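You operate a simulated robot arm through the tools that you are given. There is no shell and no other tool.

The job below is to be done with a simulated robot arm. You get a single attempt, and the scene is never put back.

JOB
Vent the vacuum box and move its stub to the carousel's green cell.
Fine: vent knob to VENT, lock paddle up, lid open; brake at tight before you seat it.

It is judged by the outcome, as a careful person would: the job done as asked, and still so three seconds after it is handed in. It fails if anything else is knocked over, pushed out of place, dropped, spilled or broken. A push-on lid holds only when it is set on centred and level and pressed home; a screw cap is set on level and turned clockwise until tight.

ROBOT AND FRAMES
A 7-joint arm with a three-finger gripper, fixed in place. Base frame: the origin is at the foot of the arm, x ahead of it, y to its left, z up; the work surface is at about z = 760. Readings come in mm, degrees, newtons and seconds.
With the tool pointing down near the work surface it reaches from about 500 to 940 mm from the base axis. Its first joint turns from -166.0 to 166.0 degrees. Payload 2.69 kg.
Tool frame: the origin (TCP) lies between the finger pads and is the grasp point; the fingertips stand 29 mm ahead of it; z points along the fingers, y is the line along which they close. The gripper opens to 120 mm. The gripper's body begins 78 mm behind the TCP.
Orientation is that of the tool frame in the base frame, as a unit quaternion [x, y, z, w]. With the fingers straight down and closing along the base's y, the tool's x points along the base's -x, its y along +y and its z along -z.

CONTROLS
- The arm moves only by the tool move_arm. Its argument "commands" is a list of rows, each a list of 7 numbers: the turn, a rotation vector about the tool's x, y, z in units of 90 degrees (1.0 is 90 degrees), then the shift along the tool's x, y, z in units of 200 mm (1.0 is 200 mm), then the closure, from 0 (fully open) to 1 (shut). In form: [[ax, ay, az, dx, dy, dz, hand], ...]. A call has 1 to 20 rows; each row is the pose to reach, as a shift and turn from the pose commanded when the call began, along the tool's axes at that moment. A call with a number of a shift or a turn outside -1 to 1 is refused whole. A row lasts 0.2 s, in which the tool goes at most 50 mm and 8.6 degrees; a call with a longer step from one row to the next is refused whole, and so is a gripper value outside its range. Where a pose cannot be reached the arm comes as near as it can. A force on the tool above 40 N (or 10 N above the force at the start of the call, whichever is more), or a blocked arm, ends the call early, and 0.2 s more pass. Each finger halts on what it meets, pressing with about 25 N; the grip force reading is that of the motor and also rises with nothing between the fingers. The clock runs only during rows and for 0.2 s after the last one: add rows that repeat a pose to give the fingers time. It gives the time, the measured TCP pose, the force on the tool (base axes), the opening and the grip force at its end, in the units of the frame above (readings bear some noise), with the torque about the TCP (base axes, N m) and any sound that the robot's microphone picked up.
- Cameras (640 x 400 px; columns grow to the right, rows downward): "scene" is fixed at [49.1, 499.4, 1500.7]; the picture's right is [-0.24, -0.97, 0.00], its down [-0.66, 0.17, -0.73] and it looks along [0.71, -0.18, -0.68] (base axes); focal length 311 px, centre (320, 200). "wrist" rides on the gripper at [63, 0, -104] in the tool frame; the picture's right is [0.00, 1.00, 0.00], its down [-0.83, 0.00, -0.56] and it looks along [-0.56, 0.00, 0.83] (tool axes); focal length 275 px, centre (320, 200). There is no depth. A picture from a camera that has moved, and an enlarged one, comes with that camera's place and axes in the base frame and with its lens.
- get_image(camera): a new picture of that camera. The clock stands still meanwhile.
- slide_trunk(by): slides the trunk up (or, below 0, down) by that many mm; the arm rides with it, the base frame stays. It gives what a move gives, with no picture.
- enlarge(camera, box): a new picture of the part [left, top, right, bottom] of that camera's present view, enlarged. The clock stands still meanwhile.
- job_done(): hands the job in; it is judged then, once.

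Nothing tells you positions but the pictures and the camera data. Unless the task says otherwise, let go and move clear before handing in.

The tools are called after "Emit:" as name(argument=value, ...) on one line, values as JSON. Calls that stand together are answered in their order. move_arm: Moves the arm, as the interface text tells. Its arguments: {"type":"object","properties":{"commands":{"type":"array","items":{"type":"array","items":{"type":"number"}}}},"required":["commands"]} The other tools are called the same way: slide_trunk (by) slides the trunk up or down; get_image (camera) takes a picture; enlarge (camera, box) takes an enlarged picture of a part of a camera's view; job_done () hands the job in.

At the start:

```text
clock: 0.0
ee_pos: [568.9, 387.0, 1077.3]
ee_rot: [0.0, 1.0, 0.001, 0.0]
ft_force: [0.7, 0.5, 0.0]
ft_torque: [-0.02, -0.03, 0.04]
width: 120.0
finger_force: 0.0
trunk travel left (down, up): [-575.0, 38.0]
```

scene: 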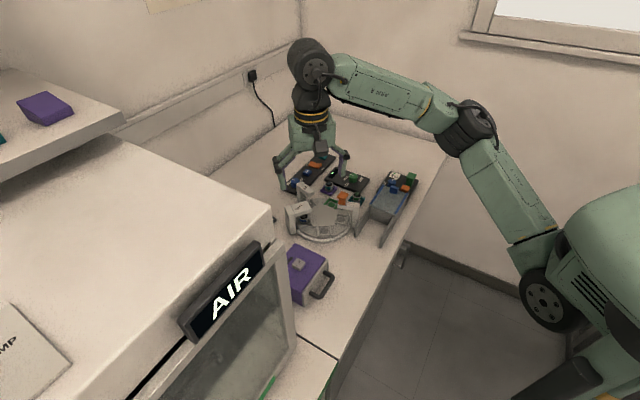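
wrist: 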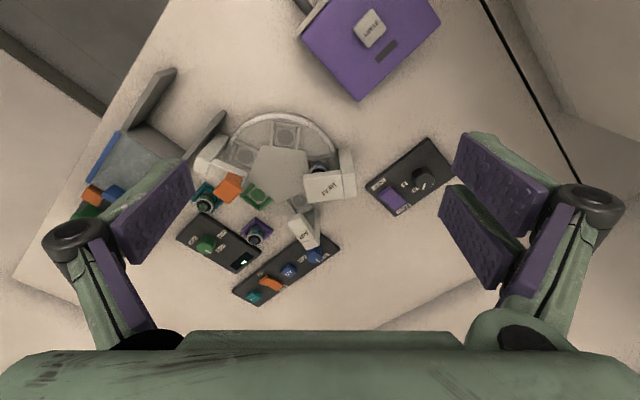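

I see a purple box (probably the vacuum box), a carousel, some control panels and a tray on the bench. I'll enlarge the views to identify everything before I move.

Emit:
enlarge(camera="scene", box=[260, 130, 440, 260])

Emit:
enlarge(camera="wrist", box=[160, 90, 360, 220])

Emit:
enlarge(camera="wrist", box=[160, 190, 360, 320])

Emit:
enlarge(camera="wrist", box=[280, 0, 480, 130])

Emit:
enlarge(camera="wrist", box=[300, 120, 500, 250])

```text
3.08 times, centred on (350, 195) of scene
camera zoom: at [49.1, 499.4, 1500.7], right [-0.24, -0.97, 0.0], down [-0.66, 0.17, -0.73], along [0.71, -0.18, -0.68], focal length 956 px, centre (228, 215)
```

zoom: 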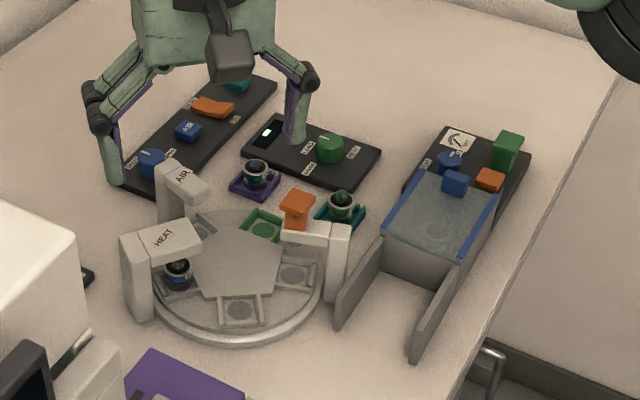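

```text
3.08 times, centred on (260, 155) of wrist
camera zoom: at [505.5, 387.7, 1181.5], right [-0.01, 1.0, 0.0], down [0.83, 0.0, 0.56], along [0.56, 0.0, -0.83], focal length 847 px, centre (505, 338)
```

zoom: 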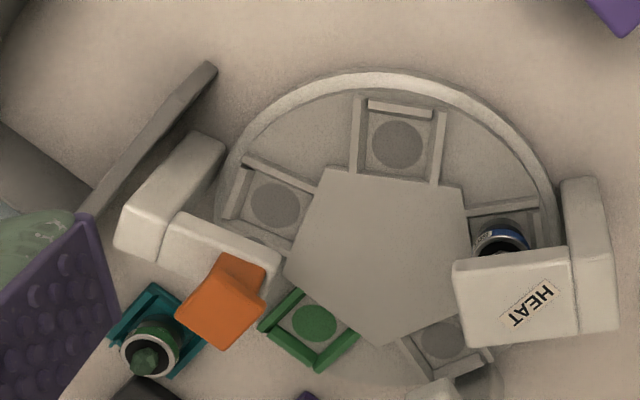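

```text
3.08 times, centred on (260, 255) of wrist
camera zoom: at [505.5, 387.7, 1181.5], right [-0.01, 1.0, 0.0], down [0.83, 0.0, 0.56], along [0.56, 0.0, -0.83], focal length 847 px, centre (505, 31)
```

zoom: 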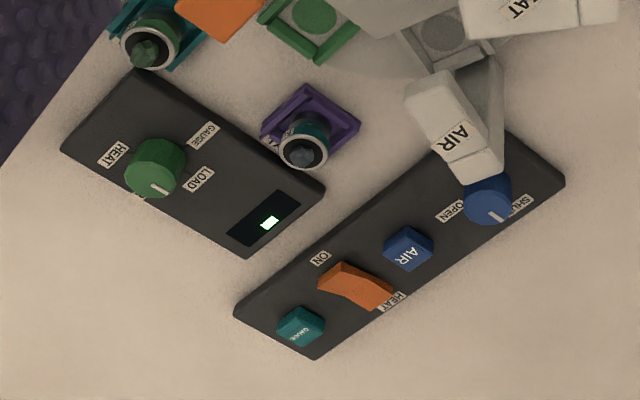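

```text
3.08 times, centred on (380, 65) of wrist
camera zoom: at [505.5, 387.7, 1181.5], right [-0.01, 1.0, 0.0], down [0.83, 0.0, 0.56], along [0.56, 0.0, -0.83], focal length 847 px, centre (135, 615)
```

zoom: 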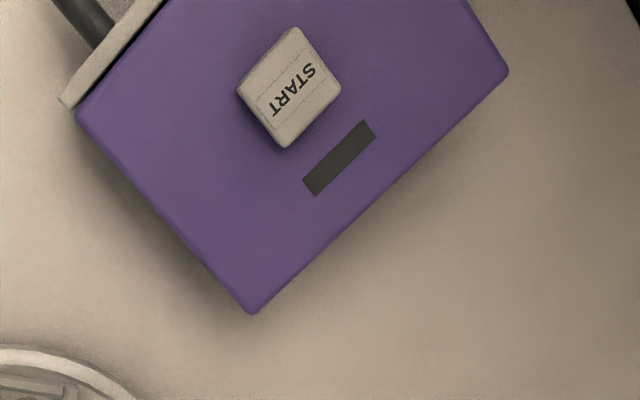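

```text
3.08 times, centred on (400, 185) of wrist
camera zoom: at [505.5, 387.7, 1181.5], right [-0.01, 1.0, 0.0], down [0.83, 0.0, 0.56], along [0.56, 0.0, -0.83], focal length 847 px, centre (74, 246)
```

zoom: 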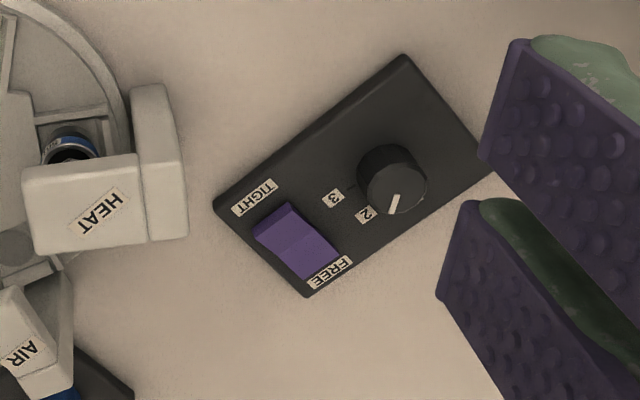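

The purple box is marked START, and the grey box with blue edges on the right looks like the vacuum box, with its own panel behind it. I'll move the wrist camera over it at a safe height to see it better.

Emit:
move_arm(commands=[[0, 0, 0, 0, -0.2, 0, 0], [0, 0, 0, 0, -0.4, 0, 0], [0, 0, 0, 0, -0.6, 0, 0], [0, 0, 0, 0, -0.8, 0, 0], [0, 0, 0, 0, -1.0, 0, 0], [0, 0, 0, 0, -1.0, 0, 0]])

Emit:
get_image(camera="wrist")

Emit:
get_image(camera="scene")

```text
clock: 1.4
ee_pos: [569.1, 185.1, 1078.6]
ee_rot: [0.0, 1.0, 0.0, -0.001]
ft_force: [1.0, 0.3, -0.6]
ft_torque: [0.0, -0.01, -0.03]
width: 119.8
finger_force: 0.0
trunk travel left (down, up): [-575.0, 38.0]
```

```text
taken
camera wrist: at [505.8, 185.3, 1182.9], right [-0.01, 1.0, 0.0], down [0.83, 0.0, 0.56], along [0.56, 0.0, -0.83], focal length 275 px, centre (320, 200)
```

wrist: 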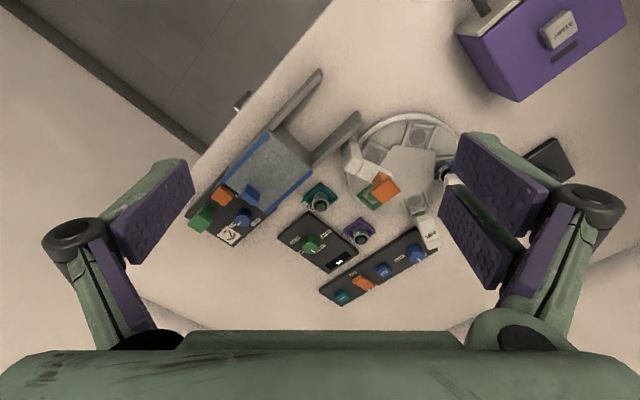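

```text
taken
```

scene: 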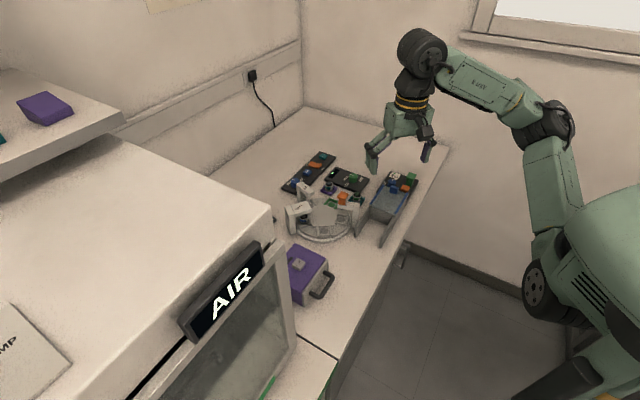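

Emit:
enlarge(camera="wrist", box=[180, 60, 380, 185])

Emit:
enlarge(camera="wrist", box=[180, 160, 300, 235])

Emit:
enlarge(camera="scene", box=[355, 160, 435, 210])

Emit:
enlarge(camera="scene", box=[280, 150, 376, 210])

Emit:
enlarge(camera="scene", box=[270, 190, 366, 250])

```text
3.20 times, centred on (280, 122) of wrist
camera zoom: at [505.8, 185.3, 1182.9], right [-0.01, 1.0, 0.0], down [0.83, 0.0, 0.56], along [0.56, 0.0, -0.83], focal length 881 px, centre (448, 448)
```

zoom: 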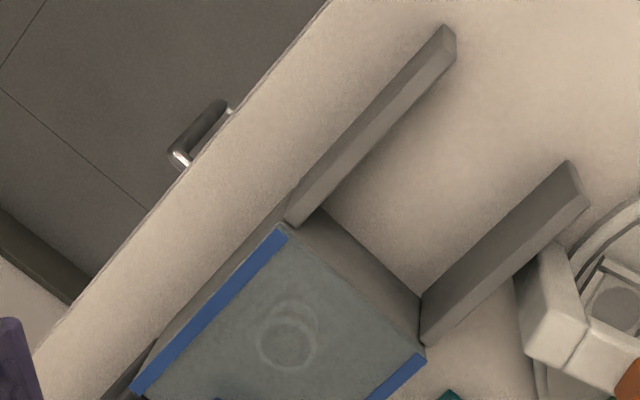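

```text
5.33 times, centred on (240, 198) of wrist
camera zoom: at [505.8, 185.3, 1182.9], right [-0.01, 1.0, 0.0], down [0.83, 0.0, 0.56], along [0.56, 0.0, -0.83], focal length 1468 px, centre (747, 213)
```

zoom: 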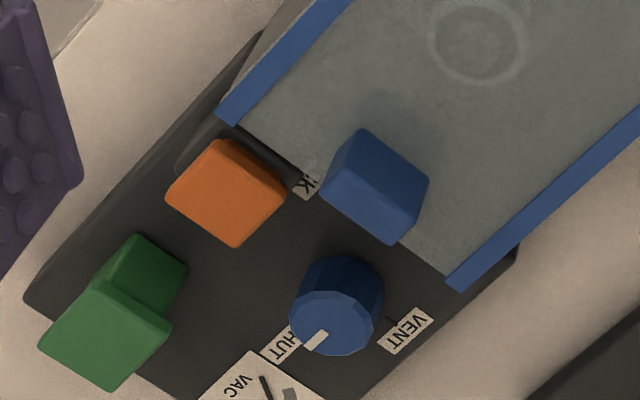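

```text
8.00 times, centred on (395, 185) of scene
camera zoom: at [49.1, 499.4, 1500.7], right [-0.24, -0.97, 0.0], down [-0.66, 0.17, -0.73], along [0.71, -0.18, -0.68], focal length 2485 px, centre (-280, 320)
```

zoom: 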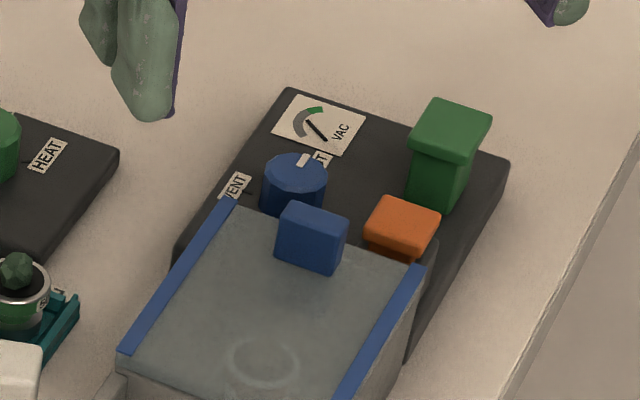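

```text
6.67 times, centred on (328, 180) of scene
camera zoom: at [49.1, 499.4, 1500.7], right [-0.24, -0.97, 0.0], down [-0.66, 0.17, -0.73], along [0.71, -0.18, -0.68], focal length 2071 px, centre (267, 333)
```

zoom: 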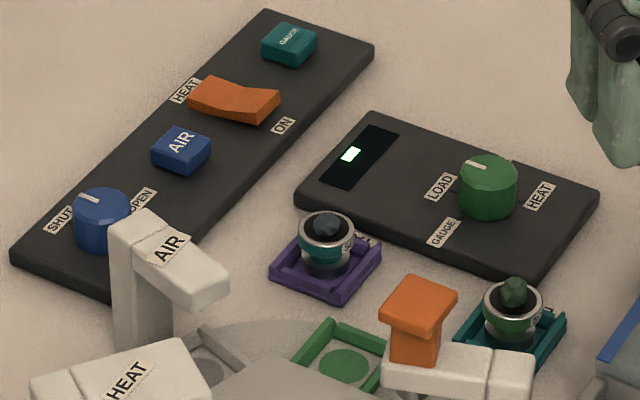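

```text
6.67 times, centred on (318, 220) of scene
camera zoom: at [49.1, 499.4, 1500.7], right [-0.24, -0.97, 0.0], down [-0.66, 0.17, -0.73], along [0.71, -0.18, -0.68], focal length 2071 px, centre (333, 67)
```

zoom: 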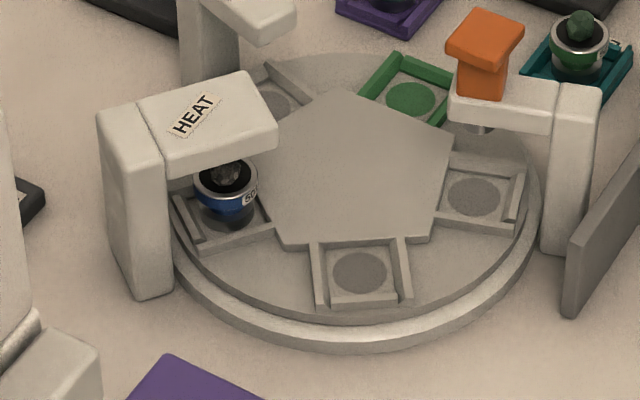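

The grey box is the vacuum box: gauge, vent knob at SHUT, orange lock paddle and green post on its panel, and its long axis lies about 45° to the base. I'll bring the camera closer to read the labels and shapes.

Emit:
move_arm(commands=[[0, 0, 0, -0.078, -0.112, 0.121, 0], [0, 0, 0, -0.157, -0.225, 0.242, 0], [0, 0, 0, -0.235, -0.337, 0.362, 0], [0, 0, 0, -0.313, -0.45, 0.483, 0], [0, 0, 0, -0.392, -0.562, 0.604, 0], [0, 0, 0, -0.47, -0.675, 0.725, 0], [0, 0, 0, -0.47, -0.675, 0.725, 0]])

Emit:
get_image(camera="wrist")

```text
clock: 3.0
ee_pos: [663.2, 52.1, 929.5]
ee_rot: [-0.001, 1.0, 0.001, -0.001]
ft_force: [-0.2, -1.0, 0.4]
ft_torque: [0.01, 0.03, 0.02]
width: 120.1
finger_force: 0.1
trunk travel left (down, up): [-575.0, 38.0]
```

```text
taken
camera wrist: at [599.8, 52.3, 1034.0], right [-0.01, 1.0, 0.0], down [0.83, 0.0, 0.56], along [0.56, 0.0, -0.83], focal length 275 px, centre (320, 200)
```

wrist: 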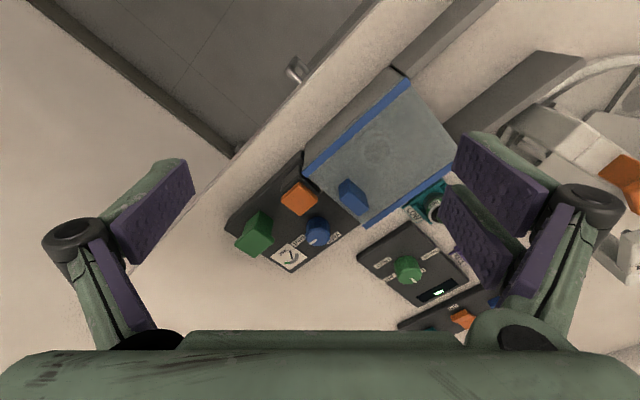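

Emit:
enlarge(camera="wrist", box=[220, 150, 380, 280])

Emit:
enlarge(camera="wrist", box=[280, 40, 480, 240])

Emit:
enlarge(camera="scene", box=[350, 160, 440, 250])

```text
3.08 times, centred on (300, 215) of wrist
camera zoom: at [599.8, 52.3, 1034.0], right [-0.01, 1.0, 0.0], down [0.83, 0.0, 0.56], along [0.56, 0.0, -0.83], focal length 847 px, centre (382, 154)
```

zoom: 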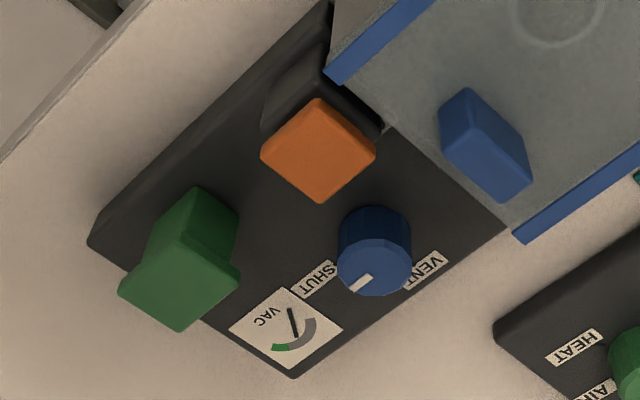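

```text
2.00 times, centred on (380, 140) of wrist
camera zoom: at [599.8, 52.3, 1034.0], right [-0.01, 1.0, 0.0], down [0.83, 0.0, 0.56], along [0.56, 0.0, -0.83], focal length 551 px, centre (200, 320)
```

zoom: 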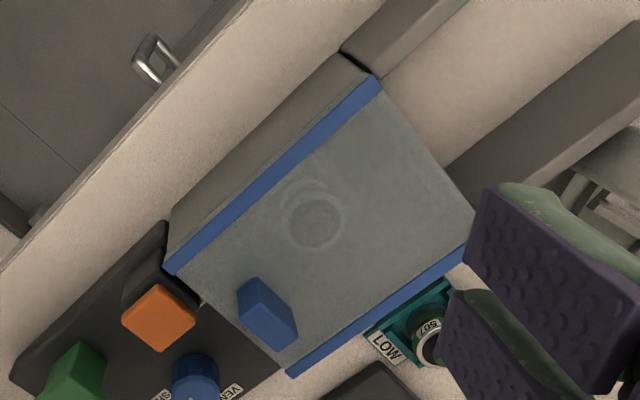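

```text
4.44 times, centred on (395, 205) of scene
camera zoom: at [49.1, 499.4, 1500.7], right [-0.24, -0.97, 0.0], down [-0.66, 0.17, -0.73], along [0.71, -0.18, -0.68], focal length 1380 px, centre (-13, 178)
```

zoom: 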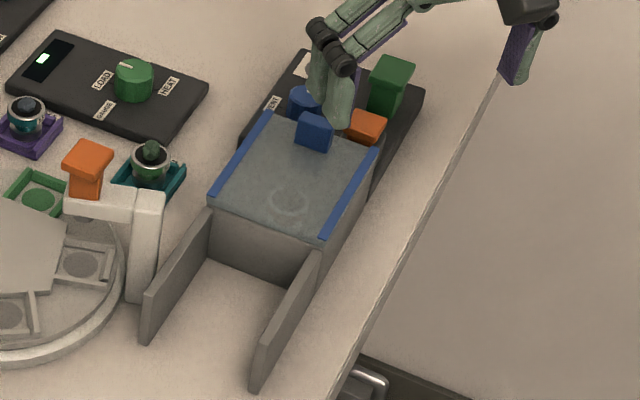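

The panel now reads SHUT, VENT and VAC, the knob points at SHUT, and the lid's blue fin is at about (728, 80, 841). I need a side view of the orange lock to see how it moves, so I'll swing the camera around to that side.

Emit:
move_arm(commands=[[0, 0, -0.083, -0.024, -0.046, 0.008, 0], [0, 0, -0.167, -0.048, -0.092, 0.017, 0], [0, 0, -0.25, -0.072, -0.138, 0.025, 0], [0, 0, -0.333, -0.097, -0.183, 0.033, 0], [0, 0, -0.417, -0.121, -0.229, 0.042, 0], [0, 0, -0.5, -0.145, -0.275, 0.05, 0], [0, 0, -0.5, -0.145, -0.275, 0.05, 0]])

Emit:
get_image(camera="wrist")

Emit:
enlarge(camera="wrist", box=[220, 120, 420, 245])

```text
clock: 4.6
ee_pos: [693.4, -2.3, 921.2]
ee_rot: [-0.385, 0.923, -0.001, -0.001]
ft_force: [0.1, -0.7, -0.4]
ft_torque: [0.03, 0.02, 0.01]
width: 119.8
finger_force: 0.0
trunk travel left (down, up): [-575.0, 38.0]
```

```text
taken
camera wrist: at [647.8, -47.2, 1026.0], right [-0.71, 0.7, 0.0], down [0.58, 0.59, 0.56], along [0.39, 0.4, -0.83], focal length 275 px, centre (320, 200)
```

wrist: 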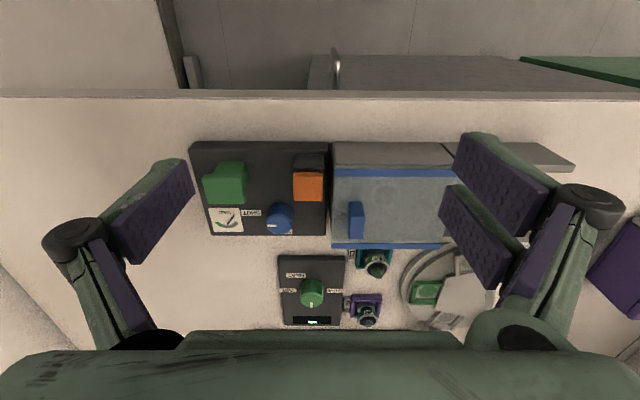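

```text
3.20 times, centred on (320, 182) of wrist
camera zoom: at [647.8, -47.2, 1026.0], right [-0.71, 0.7, 0.0], down [0.58, 0.59, 0.56], along [0.39, 0.4, -0.83], focal length 881 px, centre (320, 256)
```

zoom: 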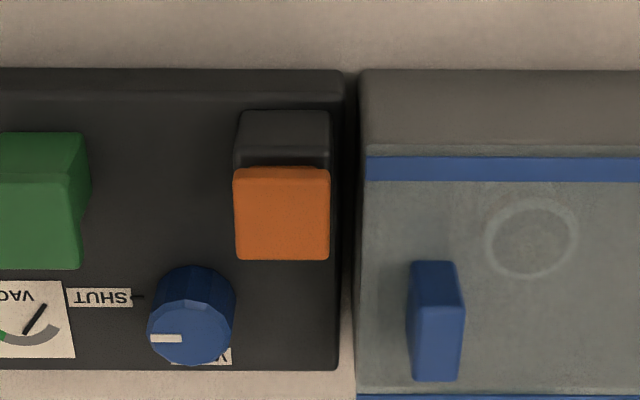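

The box now lines up with the picture, but the lock's height profile is still unclear. I'll tilt the tool to get a low side view from over the bench edge, clear of everything.

Emit:
move_arm(commands=[[0, -0.074, 0, 0.05, 0, 0.03, 0], [0, -0.148, 0, 0.1, 0, 0.08, 0], [0, -0.222, 0, 0.14, 0, 0.14, 0], [0, -0.296, 0, 0.187, 0, 0.21, 0], [0, -0.37, 0, 0.187, 0, 0.28, 0], [0, -0.444, 0, 0.187, 0, 0.355, 0], [0, -0.444, 0, 0.187, 0, 0.355, 0]])

Emit:
get_image(camera="wrist")

Emit:
enlarge(camera="wrist", box=[220, 120, 420, 245])

```text
clock: 6.2
ee_pos: [626.1, 28.7, 858.7]
ee_rot: [-0.359, 0.875, 0.122, 0.3]
ft_force: [-0.5, -0.4, 0.6]
ft_torque: [0.02, 0.02, -0.05]
width: 120.1
finger_force: 0.1
out of reach, approached as far as the arm can: row 4, 5, 6, 7
trunk travel left (down, up): [-575.0, 38.0]
```

```text
taken
camera wrist: at [544.2, -50.0, 903.1], right [-0.7, 0.71, 0.0], down [0.22, 0.23, 0.95], along [0.68, 0.67, -0.32], focal length 275 px, centre (320, 200)
```

wrist: 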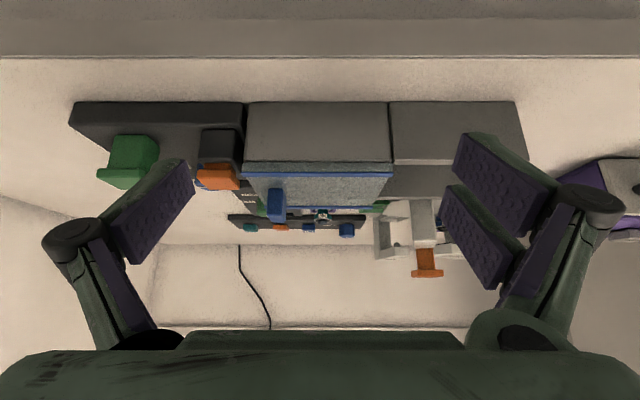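

```text
3.20 times, centred on (320, 182) of wrist
camera zoom: at [544.2, -50.0, 903.1], right [-0.7, 0.71, 0.0], down [0.22, 0.23, 0.95], along [0.68, 0.67, -0.32], focal length 881 px, centre (320, 256)
```

zoom: 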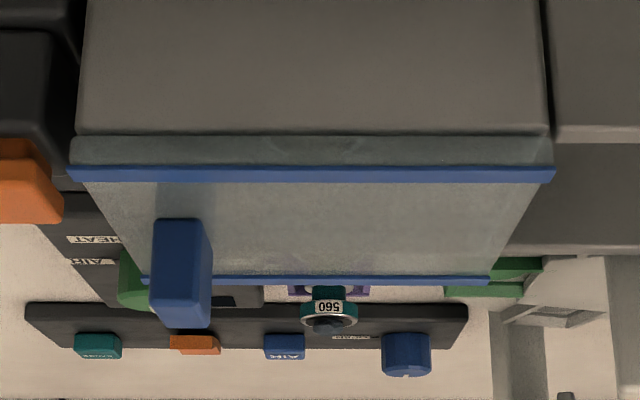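

Emit:
enlarge(camera="wrist", box=[60, 90, 260, 215])

Emit:
enlarge(camera="wrist", box=[180, 110, 290, 230])

Emit:
enlarge(camera="wrist", box=[340, 150, 480, 290])

Emit:
get_image(camera="scene")

```text
3.20 times, centred on (160, 152) of wrist
camera zoom: at [544.2, -50.0, 903.1], right [-0.7, 0.71, 0.0], down [0.22, 0.23, 0.95], along [0.68, 0.67, -0.32], focal length 881 px, centre (832, 352)
```

zoom: 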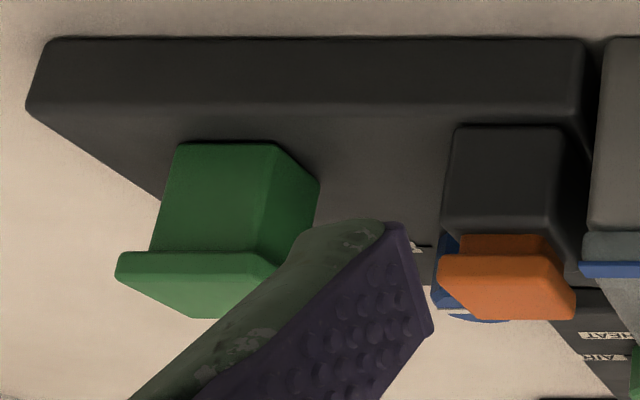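

```text
3.33 times, centred on (235, 170) of wrist
camera zoom: at [544.2, -50.0, 903.1], right [-0.7, 0.71, 0.0], down [0.22, 0.23, 0.95], along [0.68, 0.67, -0.32], focal length 918 px, centre (603, 300)
```

zoom: 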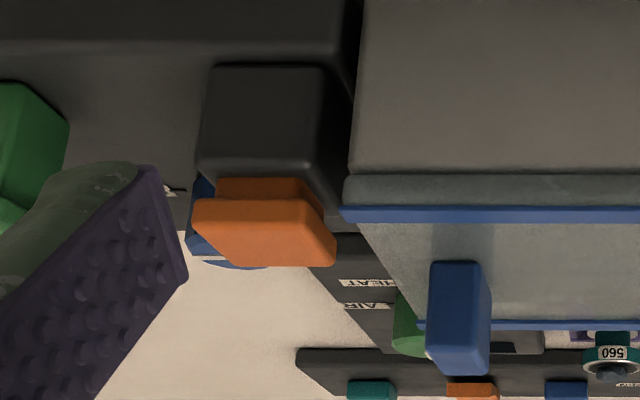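

```text
2.86 times, centred on (410, 220) of wrist
camera zoom: at [544.2, -50.0, 903.1], right [-0.7, 0.71, 0.0], down [0.22, 0.23, 0.95], along [0.68, 0.67, -0.32], focal length 786 px, centre (63, 143)
```

zoom: 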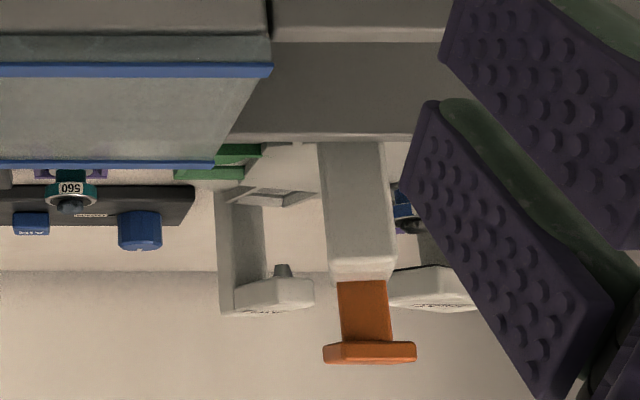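

```text
taken
```

scene: 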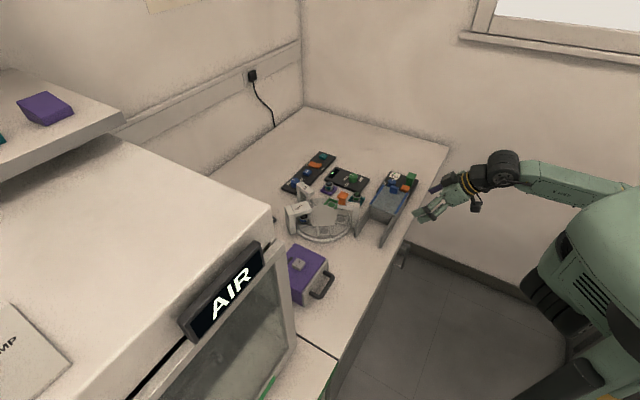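

The lock is an orange T-cap on a dark block, so it should lift straight up, and the lid should slide along toward the rails. I'll raise the tool and straighten it to vertical again.

Emit:
move_arm(commands=[[0, 0.07, 0, -0.06, 0, -0.08, 0], [0, 0.14, 0, -0.12, 0, -0.16, 0], [0, 0.21, 0, -0.18, 0, -0.24, 0], [0, 0.28, 0, -0.24, 0, -0.32, 0], [0, 0.35, 0, -0.3, 0, -0.4, 0], [0, 0.415, 0, -0.36, 0, -0.48, 0], [0, 0.415, 0, -0.36, 0, -0.48, 0]])

```text
clock: 7.8
ee_pos: [623.9, 25.7, 975.7]
ee_rot: [-0.384, 0.923, 0.009, 0.02]
ft_force: [-0.2, 0.4, 0.0]
ft_torque: [-0.01, 0.02, 0.01]
width: 120.1
finger_force: 0.1
trunk travel left (down, up): [-575.0, 38.0]
```

The tool is almost vertical. Next I'll move above the vent knob (about (797, 50, 811)), straightening the tool and turning it so I can grip with 90° of turn to spare.

Emit:
move_arm(commands=[[0, 0.028, 0, -0.116, -0.088, 0.03, 0], [0, 0.028, 0, -0.232, -0.176, 0.09, 0], [0, 0.028, 0, -0.348, -0.264, 0.15, 0], [0, 0.028, 0, -0.464, -0.351, 0.22, 0], [0, 0.028, 0, -0.58, -0.439, 0.29, 0], [0, 0.028, 0, -0.696, -0.527, 0.353, 0], [0, 0.028, 0, -0.696, -0.527, 0.353, 0]])

Emit:
move_arm(commands=[[0, 0, 0.091, 0, 0, 0, 0.1], [0, 0, 0.182, 0, 0, 0, 0.2], [0, 0, 0.273, 0, 0, 0, 0.3], [0, 0, 0.364, 0, 0, 0, 0.4], [0, 0, 0.455, 0, 0, 0, 0.5], [0, 0, 0.545, 0, 0, 0, 0.6], [0, 0, 0.636, 0, 0, 0, 0.6], [0, 0, 0.727, 0, 0, 0, 0.6], [0, 0, 0.818, 0, 0, 0, 0.6], [0, 0, 0.909, 0, 0, 0, 0.6], [0, 0, 1.0, 0, 0, 0, 0.6], [0, 0, 1.0, 0, 0, 0, 0.6]])

Emit:
get_image(camera="wrist")

```text
clock: 9.4
ee_pos: [761.0, 47.4, 920.5]
ee_rot: [-0.379, 0.926, 0.002, 0.0]
ft_force: [-1.4, -0.5, -0.4]
ft_torque: [0.03, -0.01, -0.02]
width: 120.1
finger_force: 0.2
out of reach, approached as far as the arm can: row 5, 6, 7
trunk travel left (down, up): [-575.0, 38.0]
```

```text
clock: 12.0
ee_pos: [762.3, 46.9, 922.7]
ee_rot: [0.384, 0.923, 0.001, 0.001]
ft_force: [-0.5, -0.2, -0.6]
ft_torque: [0.01, 0.03, 0.01]
width: 48.0
finger_force: 0.0
trunk travel left (down, up): [-575.0, 38.0]
```

```text
taken
camera wrist: at [716.3, 92.3, 1026.2], right [0.7, 0.71, 0.0], down [0.59, -0.59, 0.56], along [0.4, -0.39, -0.83], focal length 275 px, centre (320, 200)
```

wrist: 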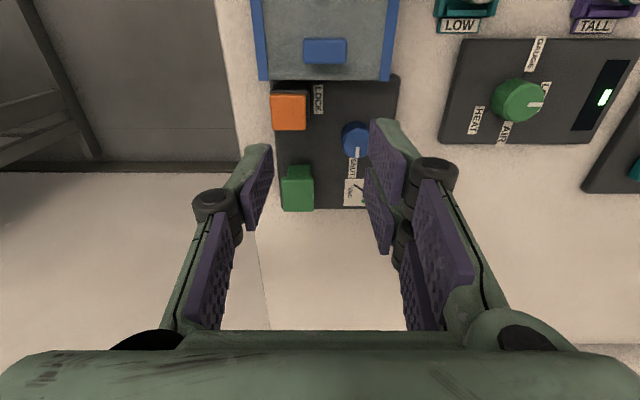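

The earlier row stopped short of reach in that posture. I'll try going on from here, lower, toward the knob, with the fingers narrowed.

Emit:
move_arm(commands=[[0, 0, 0, -0.04, 0.045, 0.07, 0.6], [0, 0, 0, -0.08, 0.09, 0.14, 0.6], [0, 0, 0, -0.113, 0.134, 0.213, 0.6], [0, 0, 0, -0.113, 0.134, 0.213, 0.6]])

Emit:
get_image(camera="wrist")

```text
clock: 13.0
ee_pos: [797.1, 51.2, 878.4]
ee_rot: [0.381, 0.924, 0.0, -0.001]
ft_force: [-0.7, -0.8, 0.0]
ft_torque: [0.02, -0.01, 0.01]
width: 48.1
finger_force: 0.1
trunk travel left (down, up): [-575.0, 38.0]
```

```text
taken
camera wrist: at [751.0, 95.3, 983.0], right [0.7, 0.71, 0.0], down [0.59, -0.59, 0.56], along [0.4, -0.39, -0.83], focal length 275 px, centre (320, 200)
```

wrist: 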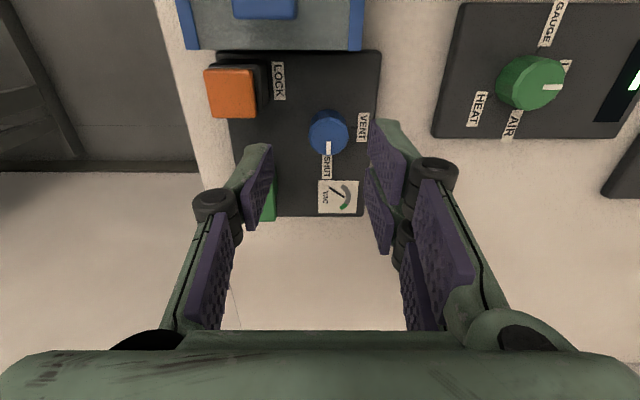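

Emit:
enlarge(camera="wrist", box=[200, 50, 400, 220])

```text
2.35 times, centred on (300, 135) of wrist
camera zoom: at [751.0, 95.3, 983.0], right [0.7, 0.71, 0.0], down [0.59, -0.59, 0.56], along [0.4, -0.39, -0.83], focal length 648 px, centre (367, 353)
```

zoom: 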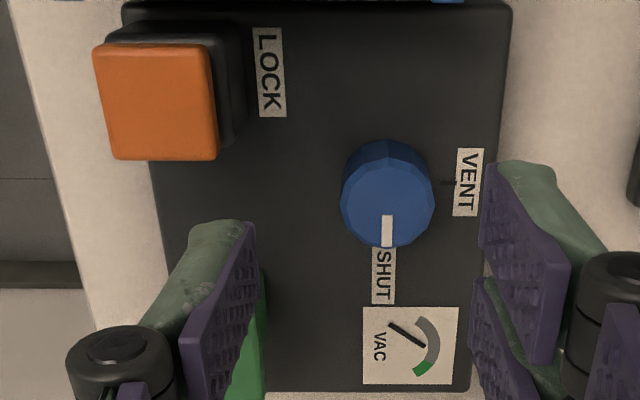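

The labels are clear: the pointer is at SHUT and VENT is a quarter turn counter-clockwise seen from above. I'll lower the open fingers around the knob, pausing to check the alignment.

Emit:
move_arm(commands=[[0, 0, 0, -0.006, 0.012, 0.07, 0.6], [0, 0, 0, -0.013, 0.0255, 0.14, 0.6], [0, 0, 0, -0.013, 0.0255, 0.14, 0.6]])

Emit:
enlarge(camera="wrist", box=[220, 70, 420, 240])

```text
clock: 13.8
ee_pos: [801.3, 52.1, 851.3]
ee_rot: [0.382, 0.924, 0.001, 0.0]
ft_force: [0.5, 0.3, -1.2]
ft_torque: [0.03, 0.03, -0.01]
width: 48.0
finger_force: 0.0
trunk travel left (down, up): [-575.0, 38.0]
```

```text
2.35 times, centred on (320, 155) of wrist
camera zoom: at [756.3, 96.6, 955.5], right [0.7, 0.71, 0.0], down [0.59, -0.59, 0.56], along [0.4, -0.39, -0.83], focal length 648 px, centre (320, 306)
```

zoom: 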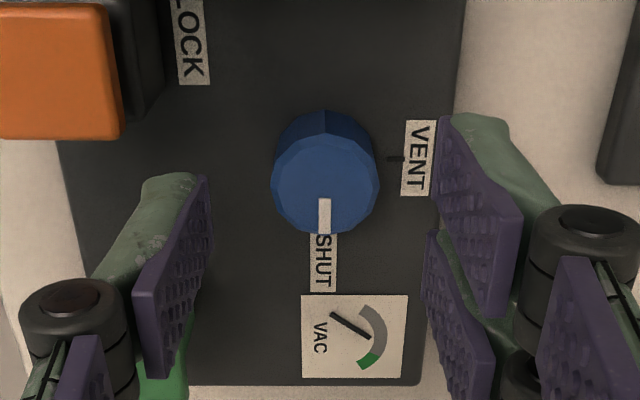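

The knob is centred between the fingers. I'll go down the last bit and close on it.

Emit:
move_arm(commands=[[0, 0, 0, 0.004, 0.004, 0.07, 0.6], [0, 0, 0, 0.008, 0.006, 0.145, 0.6], [0, 0, 0, 0.008, 0.006, 0.145, 0.7], [0, 0, 0, 0.008, 0.006, 0.145, 0.8], [0, 0, 0, 0.008, 0.006, 0.145, 0.85], [0, 0, 0, 0.008, 0.006, 0.145, 0.85], [0, 0, 0, 0.008, 0.006, 0.145, 0.85]])

Emit:
get_image(camera="wrist")

```text
clock: 15.4
ee_pos: [801.6, 53.5, 821.9]
ee_rot: [0.382, 0.924, 0.001, 0.0]
ft_force: [-5.3, -1.2, -0.4]
ft_torque: [-0.08, 0.05, 0.01]
width: 27.6
finger_force: 45.2
trunk travel left (down, up): [-575.0, 38.0]
```

```text
taken
camera wrist: at [756.1, 98.8, 926.8], right [0.7, 0.71, 0.0], down [0.59, -0.59, 0.56], along [0.4, -0.39, -0.83], focal length 275 px, centre (320, 200)
```

wrist: 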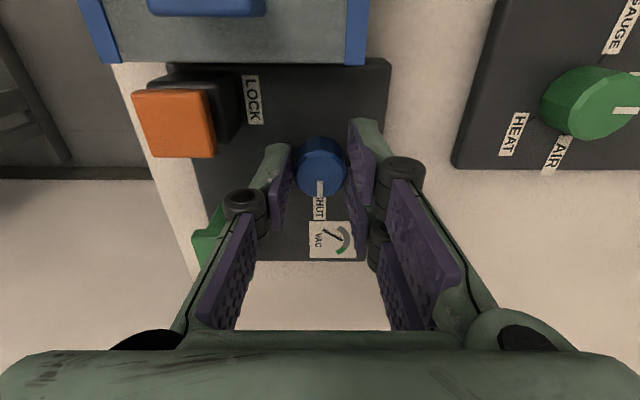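

The knob is gripped (27.6 mm). Now I turn it a quarter turn counter-clockwise, from SHUT to VENT.

Emit:
move_arm(commands=[[0, 0, -0.09, 0, 0, 0, 0.85], [0, 0, -0.18, 0, 0, 0, 0.85], [0, 0, -0.27, 0, 0, 0, 0.85], [0, 0, -0.36, 0, 0, 0, 0.85], [0, 0, -0.45, 0, 0, 0, 0.85], [0, 0, -0.54, 0, 0, 0, 0.85], [0, 0, -0.63, 0, 0, 0, 0.85], [0, 0, -0.72, 0, 0, 0, 0.85], [0, 0, -0.81, 0, 0, 0, 0.85], [0, 0, -0.9, 0, 0, 0, 0.85], [0, 0, -0.98, 0, 0, 0, 0.85], [0, 0, -1.0, 0, 0, 0, 0.85]])

Emit:
get_image(camera="wrist")

```text
clock: 18.0
ee_pos: [804.7, 50.7, 822.1]
ee_rot: [-0.337, 0.942, -0.002, 0.002]
ft_force: [13.1, -35.0, -1.4]
ft_torque: [-1.15, 0.18, -0.59]
width: 27.0
finger_force: 44.8
out of reach, approached as far as the arm can: row 11, 12
trunk travel left (down, up): [-575.0, 38.0]
```

```text
taken
camera wrist: at [753.8, 9.9, 926.7], right [-0.64, 0.77, -0.01], down [0.64, 0.53, 0.56], along [0.43, 0.35, -0.83], focal length 275 px, centre (320, 200)
```

wrist: 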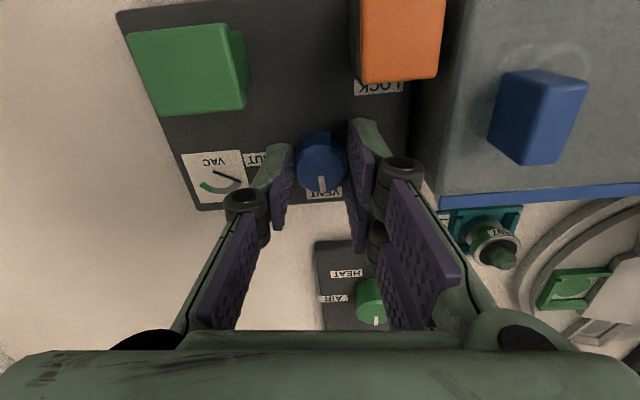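

The knob has turned about 84° and the pointer is near VENT, but the arm ran out of reach and is pushing sideways. I'll open the fingers and check where the pointer ended.

Emit:
move_arm(commands=[[0, 0, 0, 0, 0, 0, 0.75], [0, 0, 0, 0, 0, 0, 0.65], [0, 0, 0, 0, 0, 0, 0.6], [0, 0, 0, 0, 0, 0, 0.6]])

Emit:
enlarge(camera="wrist", box=[140, 60, 440, 260])

Emit:
enlarge(camera="wrist", box=[250, 100, 400, 220])

```text
clock: 19.0
ee_pos: [801.5, 53.5, 821.9]
ee_rot: [-0.34, 0.94, 0.002, 0.001]
ft_force: [0.2, -0.1, 0.7]
ft_torque: [-0.03, 0.01, 0.01]
width: 48.0
finger_force: 0.0
trunk travel left (down, up): [-575.0, 38.0]
```

```text
2.00 times, centred on (290, 160) of wrist
camera zoom: at [752.0, 14.5, 926.9], right [-0.64, 0.77, 0.0], down [0.64, 0.53, 0.56], along [0.43, 0.36, -0.83], focal length 551 px, centre (380, 280)
```

zoom: 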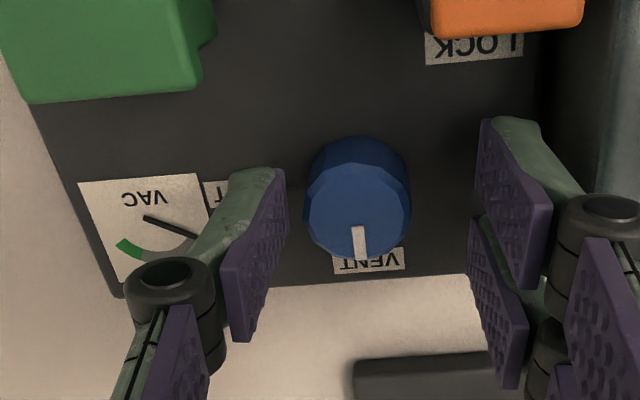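

```text
3.33 times, centred on (325, 160) of wrist
camera zoom: at [752.0, 14.5, 926.9], right [-0.64, 0.77, 0.0], down [0.64, 0.53, 0.56], along [0.43, 0.36, -0.83], focal length 918 px, centre (303, 333)
```

zoom: 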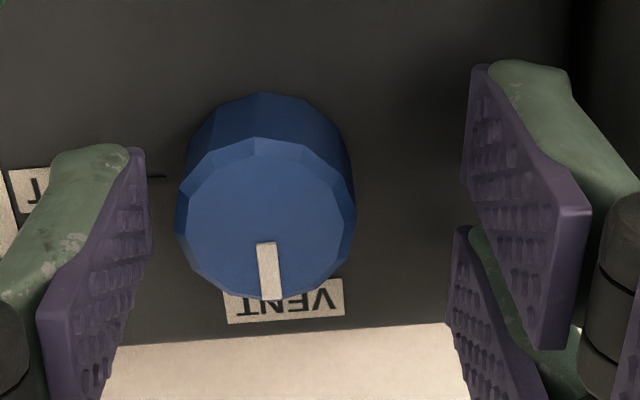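

The pointer is within a couple of degrees of the VENT label. I'll rise clear and look at the gauge to check that it's venting.

Emit:
move_arm(commands=[[0, 0, 0, 0, 0, -0.1, 0.6], [0, 0, 0, 0, 0, -0.2, 0.6], [0, 0, 0, 0, 0, -0.3, 0.6], [0, 0, 0, 0, 0, -0.3, 0.6]])

Emit:
get_image(camera="wrist")

Emit:
enlarge(camera="wrist", box=[200, 80, 400, 205])

Emit:
enlarge(camera="scene", box=[355, 160, 435, 210])

```text
clock: 20.0
ee_pos: [801.4, 53.8, 882.3]
ee_rot: [-0.34, 0.941, 0.001, 0.001]
ft_force: [0.1, -0.3, 0.8]
ft_torque: [-0.03, 0.01, 0.01]
width: 47.9
finger_force: 0.0
trunk travel left (down, up): [-575.0, 38.0]
```

```text
taken
camera wrist: at [752.1, 13.3, 987.1], right [-0.64, 0.77, 0.0], down [0.64, 0.53, 0.56], along [0.43, 0.36, -0.83], focal length 275 px, centre (320, 200)
```

wrist: 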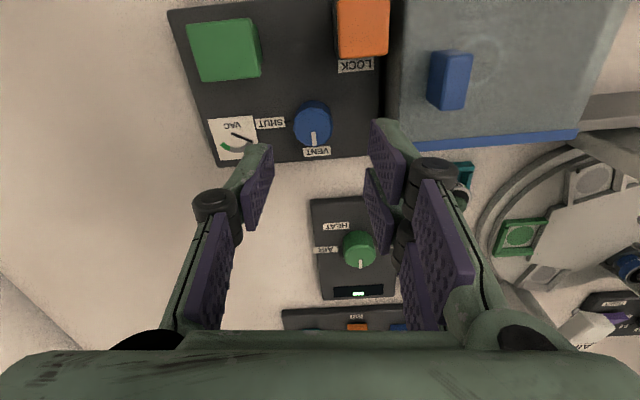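

```text
3.20 times, centred on (300, 142) of wrist
camera zoom: at [752.1, 13.3, 987.1], right [-0.64, 0.77, 0.0], down [0.64, 0.53, 0.56], along [0.43, 0.36, -0.83], focal length 881 px, centre (384, 384)
```

zoom: 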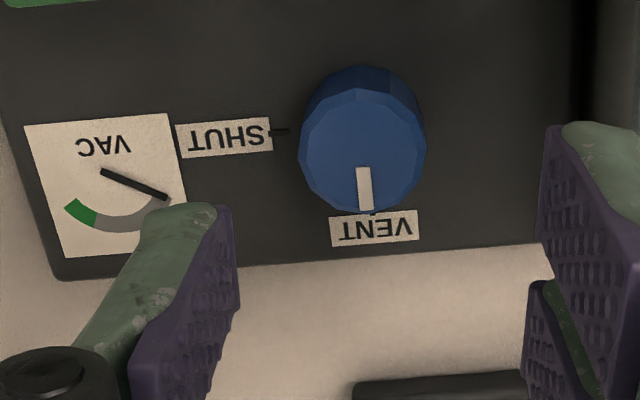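

```text
8.00 times, centred on (395, 185) of scene
camera zoom: at [49.1, 499.4, 1500.7], right [-0.24, -0.97, 0.0], down [-0.66, 0.17, -0.73], along [0.71, -0.18, -0.68], focal length 2485 px, centre (-280, 320)
```

zoom: 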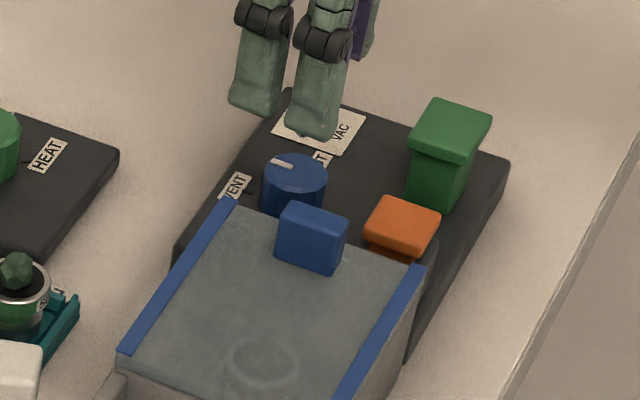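

The gauge needle has swung from green to the far end, so the box has vented and the knob is at VENT. Next I'll move over the orange lock cap (about (742, 35)) with the fingers closing across the box.

Emit:
move_arm(commands=[[0, 0, 0.086, 0.026, 0.011, -0.02, 0.6], [0, 0, 0.171, 0.052, 0.021, -0.04, 0.6], [0, 0, 0.257, 0.079, 0.032, -0.04, 0.6], [0, 0, 0.343, 0.105, 0.043, -0.04, 0.6], [0, 0, 0.429, 0.131, 0.054, -0.04, 0.6], [0, 0, 0.514, 0.157, 0.064, -0.04, 0.6], [0, 0, 0.6, 0.183, 0.075, -0.04, 0.6], [0, 0, 0.686, 0.21, 0.086, -0.04, 0.6], [0, 0, 0.771, 0.236, 0.097, -0.04, 0.6], [0, 0, 0.857, 0.262, 0.107, -0.04, 0.6], [0, 0, 0.943, 0.288, 0.118, -0.04, 0.6], [0, 0, 0.943, 0.288, 0.118, -0.04, 0.6]])

Emit:
get_image(camera="wrist")

Emit:
enlarge(camera="wrist", box=[220, 60, 420, 240])

```text
clock: 22.6
ee_pos: [740.9, 35.7, 890.7]
ee_rot: [0.385, 0.923, 0.001, 0.001]
ft_force: [0.0, 0.0, 0.9]
ft_torque: [-0.05, 0.03, 0.03]
width: 47.9
finger_force: 0.2
trunk travel left (down, up): [-575.0, 38.0]
```

```text
taken
camera wrist: at [695.5, 80.1, 994.9], right [0.71, 0.71, 0.0], down [0.59, -0.59, 0.56], along [0.39, -0.39, -0.83], focal length 275 px, centre (320, 200)
```

wrist: 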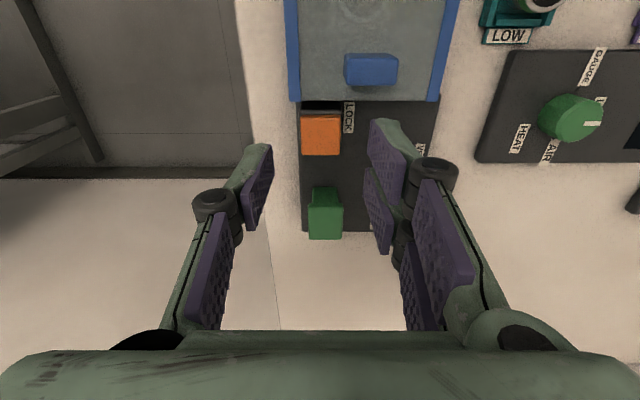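

```text
2.22 times, centred on (320, 150) of wrist
camera zoom: at [695.5, 80.1, 994.9], right [0.71, 0.71, 0.0], down [0.59, -0.59, 0.56], along [0.39, -0.39, -0.83], focal length 612 px, centre (320, 311)
```

zoom: 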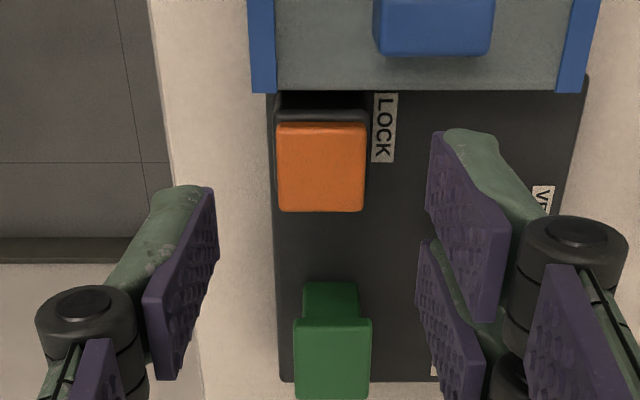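

The cap is centred under the fingers, with its top at about z = 823. I'll lower around it and grip it.

Emit:
move_arm(commands=[[0, 0, 0, 0, 0, 0.1, 0.6], [0, 0, 0, 0, 0, 0.2, 0.6], [0, 0, 0, 0, 0, 0.283, 0.6], [0, 0, 0, 0, 0, 0.283, 0.7], [0, 0, 0, 0, 0, 0.283, 0.8], [0, 0, 0, 0, 0, 0.283, 0.85], [0, 0, 0, 0, 0, 0.283, 0.85], [0, 0, 0, 0, 0, 0.283, 0.85]])

Emit:
get_image(camera="wrist")

```text
clock: 23.6
ee_pos: [746.6, 41.3, 842.7]
ee_rot: [0.384, 0.923, 0.012, 0.009]
ft_force: [10.8, 8.7, 24.4]
ft_torque: [0.97, -0.28, -0.31]
width: 53.1
finger_force: 9.2
trunk travel left (down, up): [-575.0, 38.0]
stopped in row 4: the force on the tool passed its limit at 43 N (the readings are from after the stop); the commanded pose is now the measured one
```

```text
taken
camera wrist: at [698.0, 84.8, 947.3], right [0.71, 0.71, 0.03], down [0.57, -0.6, 0.56], along [0.42, -0.38, -0.83], focal length 275 px, centre (320, 200)
```

wrist: 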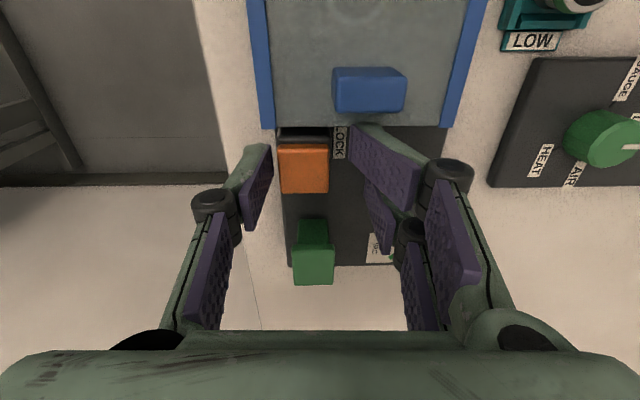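

A finger touched something at z ≈ 842 before reaching the cap. I'll back straight up a little and look at the gripper's actual shape from the scene camera.

Emit:
enlarge(camera="scene", box=[355, 120, 455, 200])

Emit:
enlarge(camera="wrist", box=[220, 100, 460, 280])

```text
5.00 times, centred on (405, 160) of scene
camera zoom: at [49.1, 499.4, 1500.7], right [-0.24, -0.97, 0.0], down [-0.66, 0.17, -0.73], along [0.71, -0.18, -0.68], focal length 1553 px, centre (-105, 400)
```

zoom: 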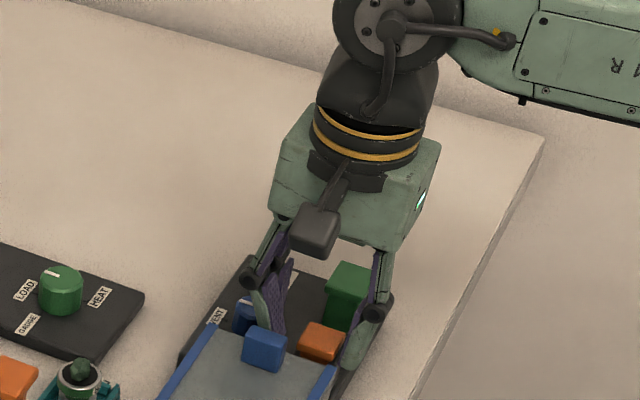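

```text
2.22 times, centred on (340, 190) of wrist
camera zoom: at [698.0, 84.8, 947.3], right [0.71, 0.71, 0.03], down [0.57, -0.6, 0.56], along [0.42, -0.38, -0.83], focal length 612 px, centre (276, 222)
```

zoom: 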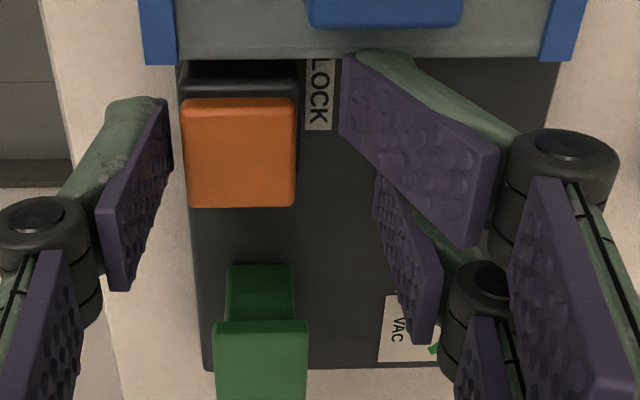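

The gripper really has one thumb and two side-by-side fingers, and one of the pair landed on the lid's edge. I'll lift clear, straighten the tool, and shift about 9 mm toward the panel so the pair clears the lid.

Emit:
move_arm(commands=[[0, 0, 0, 0, 0, -0.08, 0.56], [0, 0, 0, 0, 0, -0.18, 0.56], [0.0185, 0.0048, 0, -0.043, -0.0415, -0.235, 0.56], [0.0185, 0.0048, 0, -0.043, -0.0415, -0.235, 0.56]])

Emit:
get_image(camera="wrist")

Emit:
enlarge(camera="wrist", box=[220, 60, 460, 240])

```text
clock: 24.6
ee_pos: [745.5, 25.6, 885.6]
ee_rot: [0.385, 0.923, -0.005, -0.005]
ft_force: [0.2, 0.0, 0.2]
ft_torque: [-0.03, 0.0, 0.02]
width: 52.8
finger_force: 0.0
trunk travel left (down, up): [-575.0, 38.0]
```

```text
taken
camera wrist: at [700.5, 71.1, 990.5], right [0.71, 0.71, -0.01], down [0.59, -0.59, 0.55], along [0.38, -0.4, -0.83], focal length 275 px, centre (320, 200)
```

wrist: 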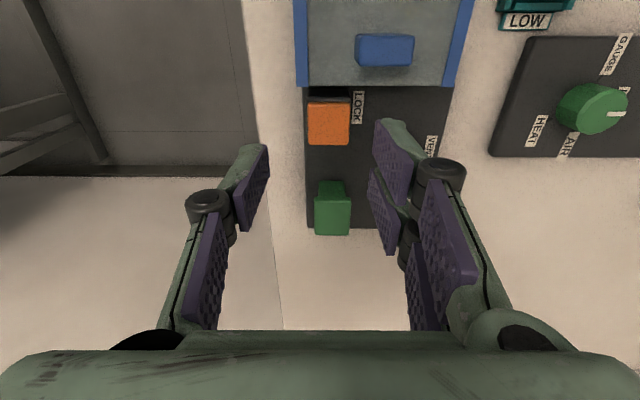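

```text
2.22 times, centred on (340, 150) of wrist
camera zoom: at [700.5, 71.1, 990.5], right [0.71, 0.71, -0.01], down [0.59, -0.59, 0.55], along [0.38, -0.4, -0.83], focal length 612 px, centre (276, 311)
```

zoom: 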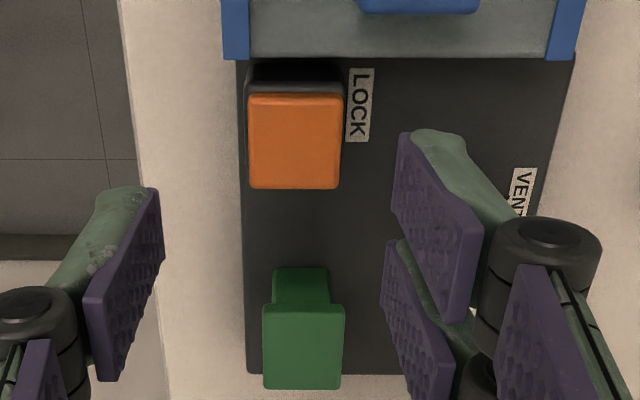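

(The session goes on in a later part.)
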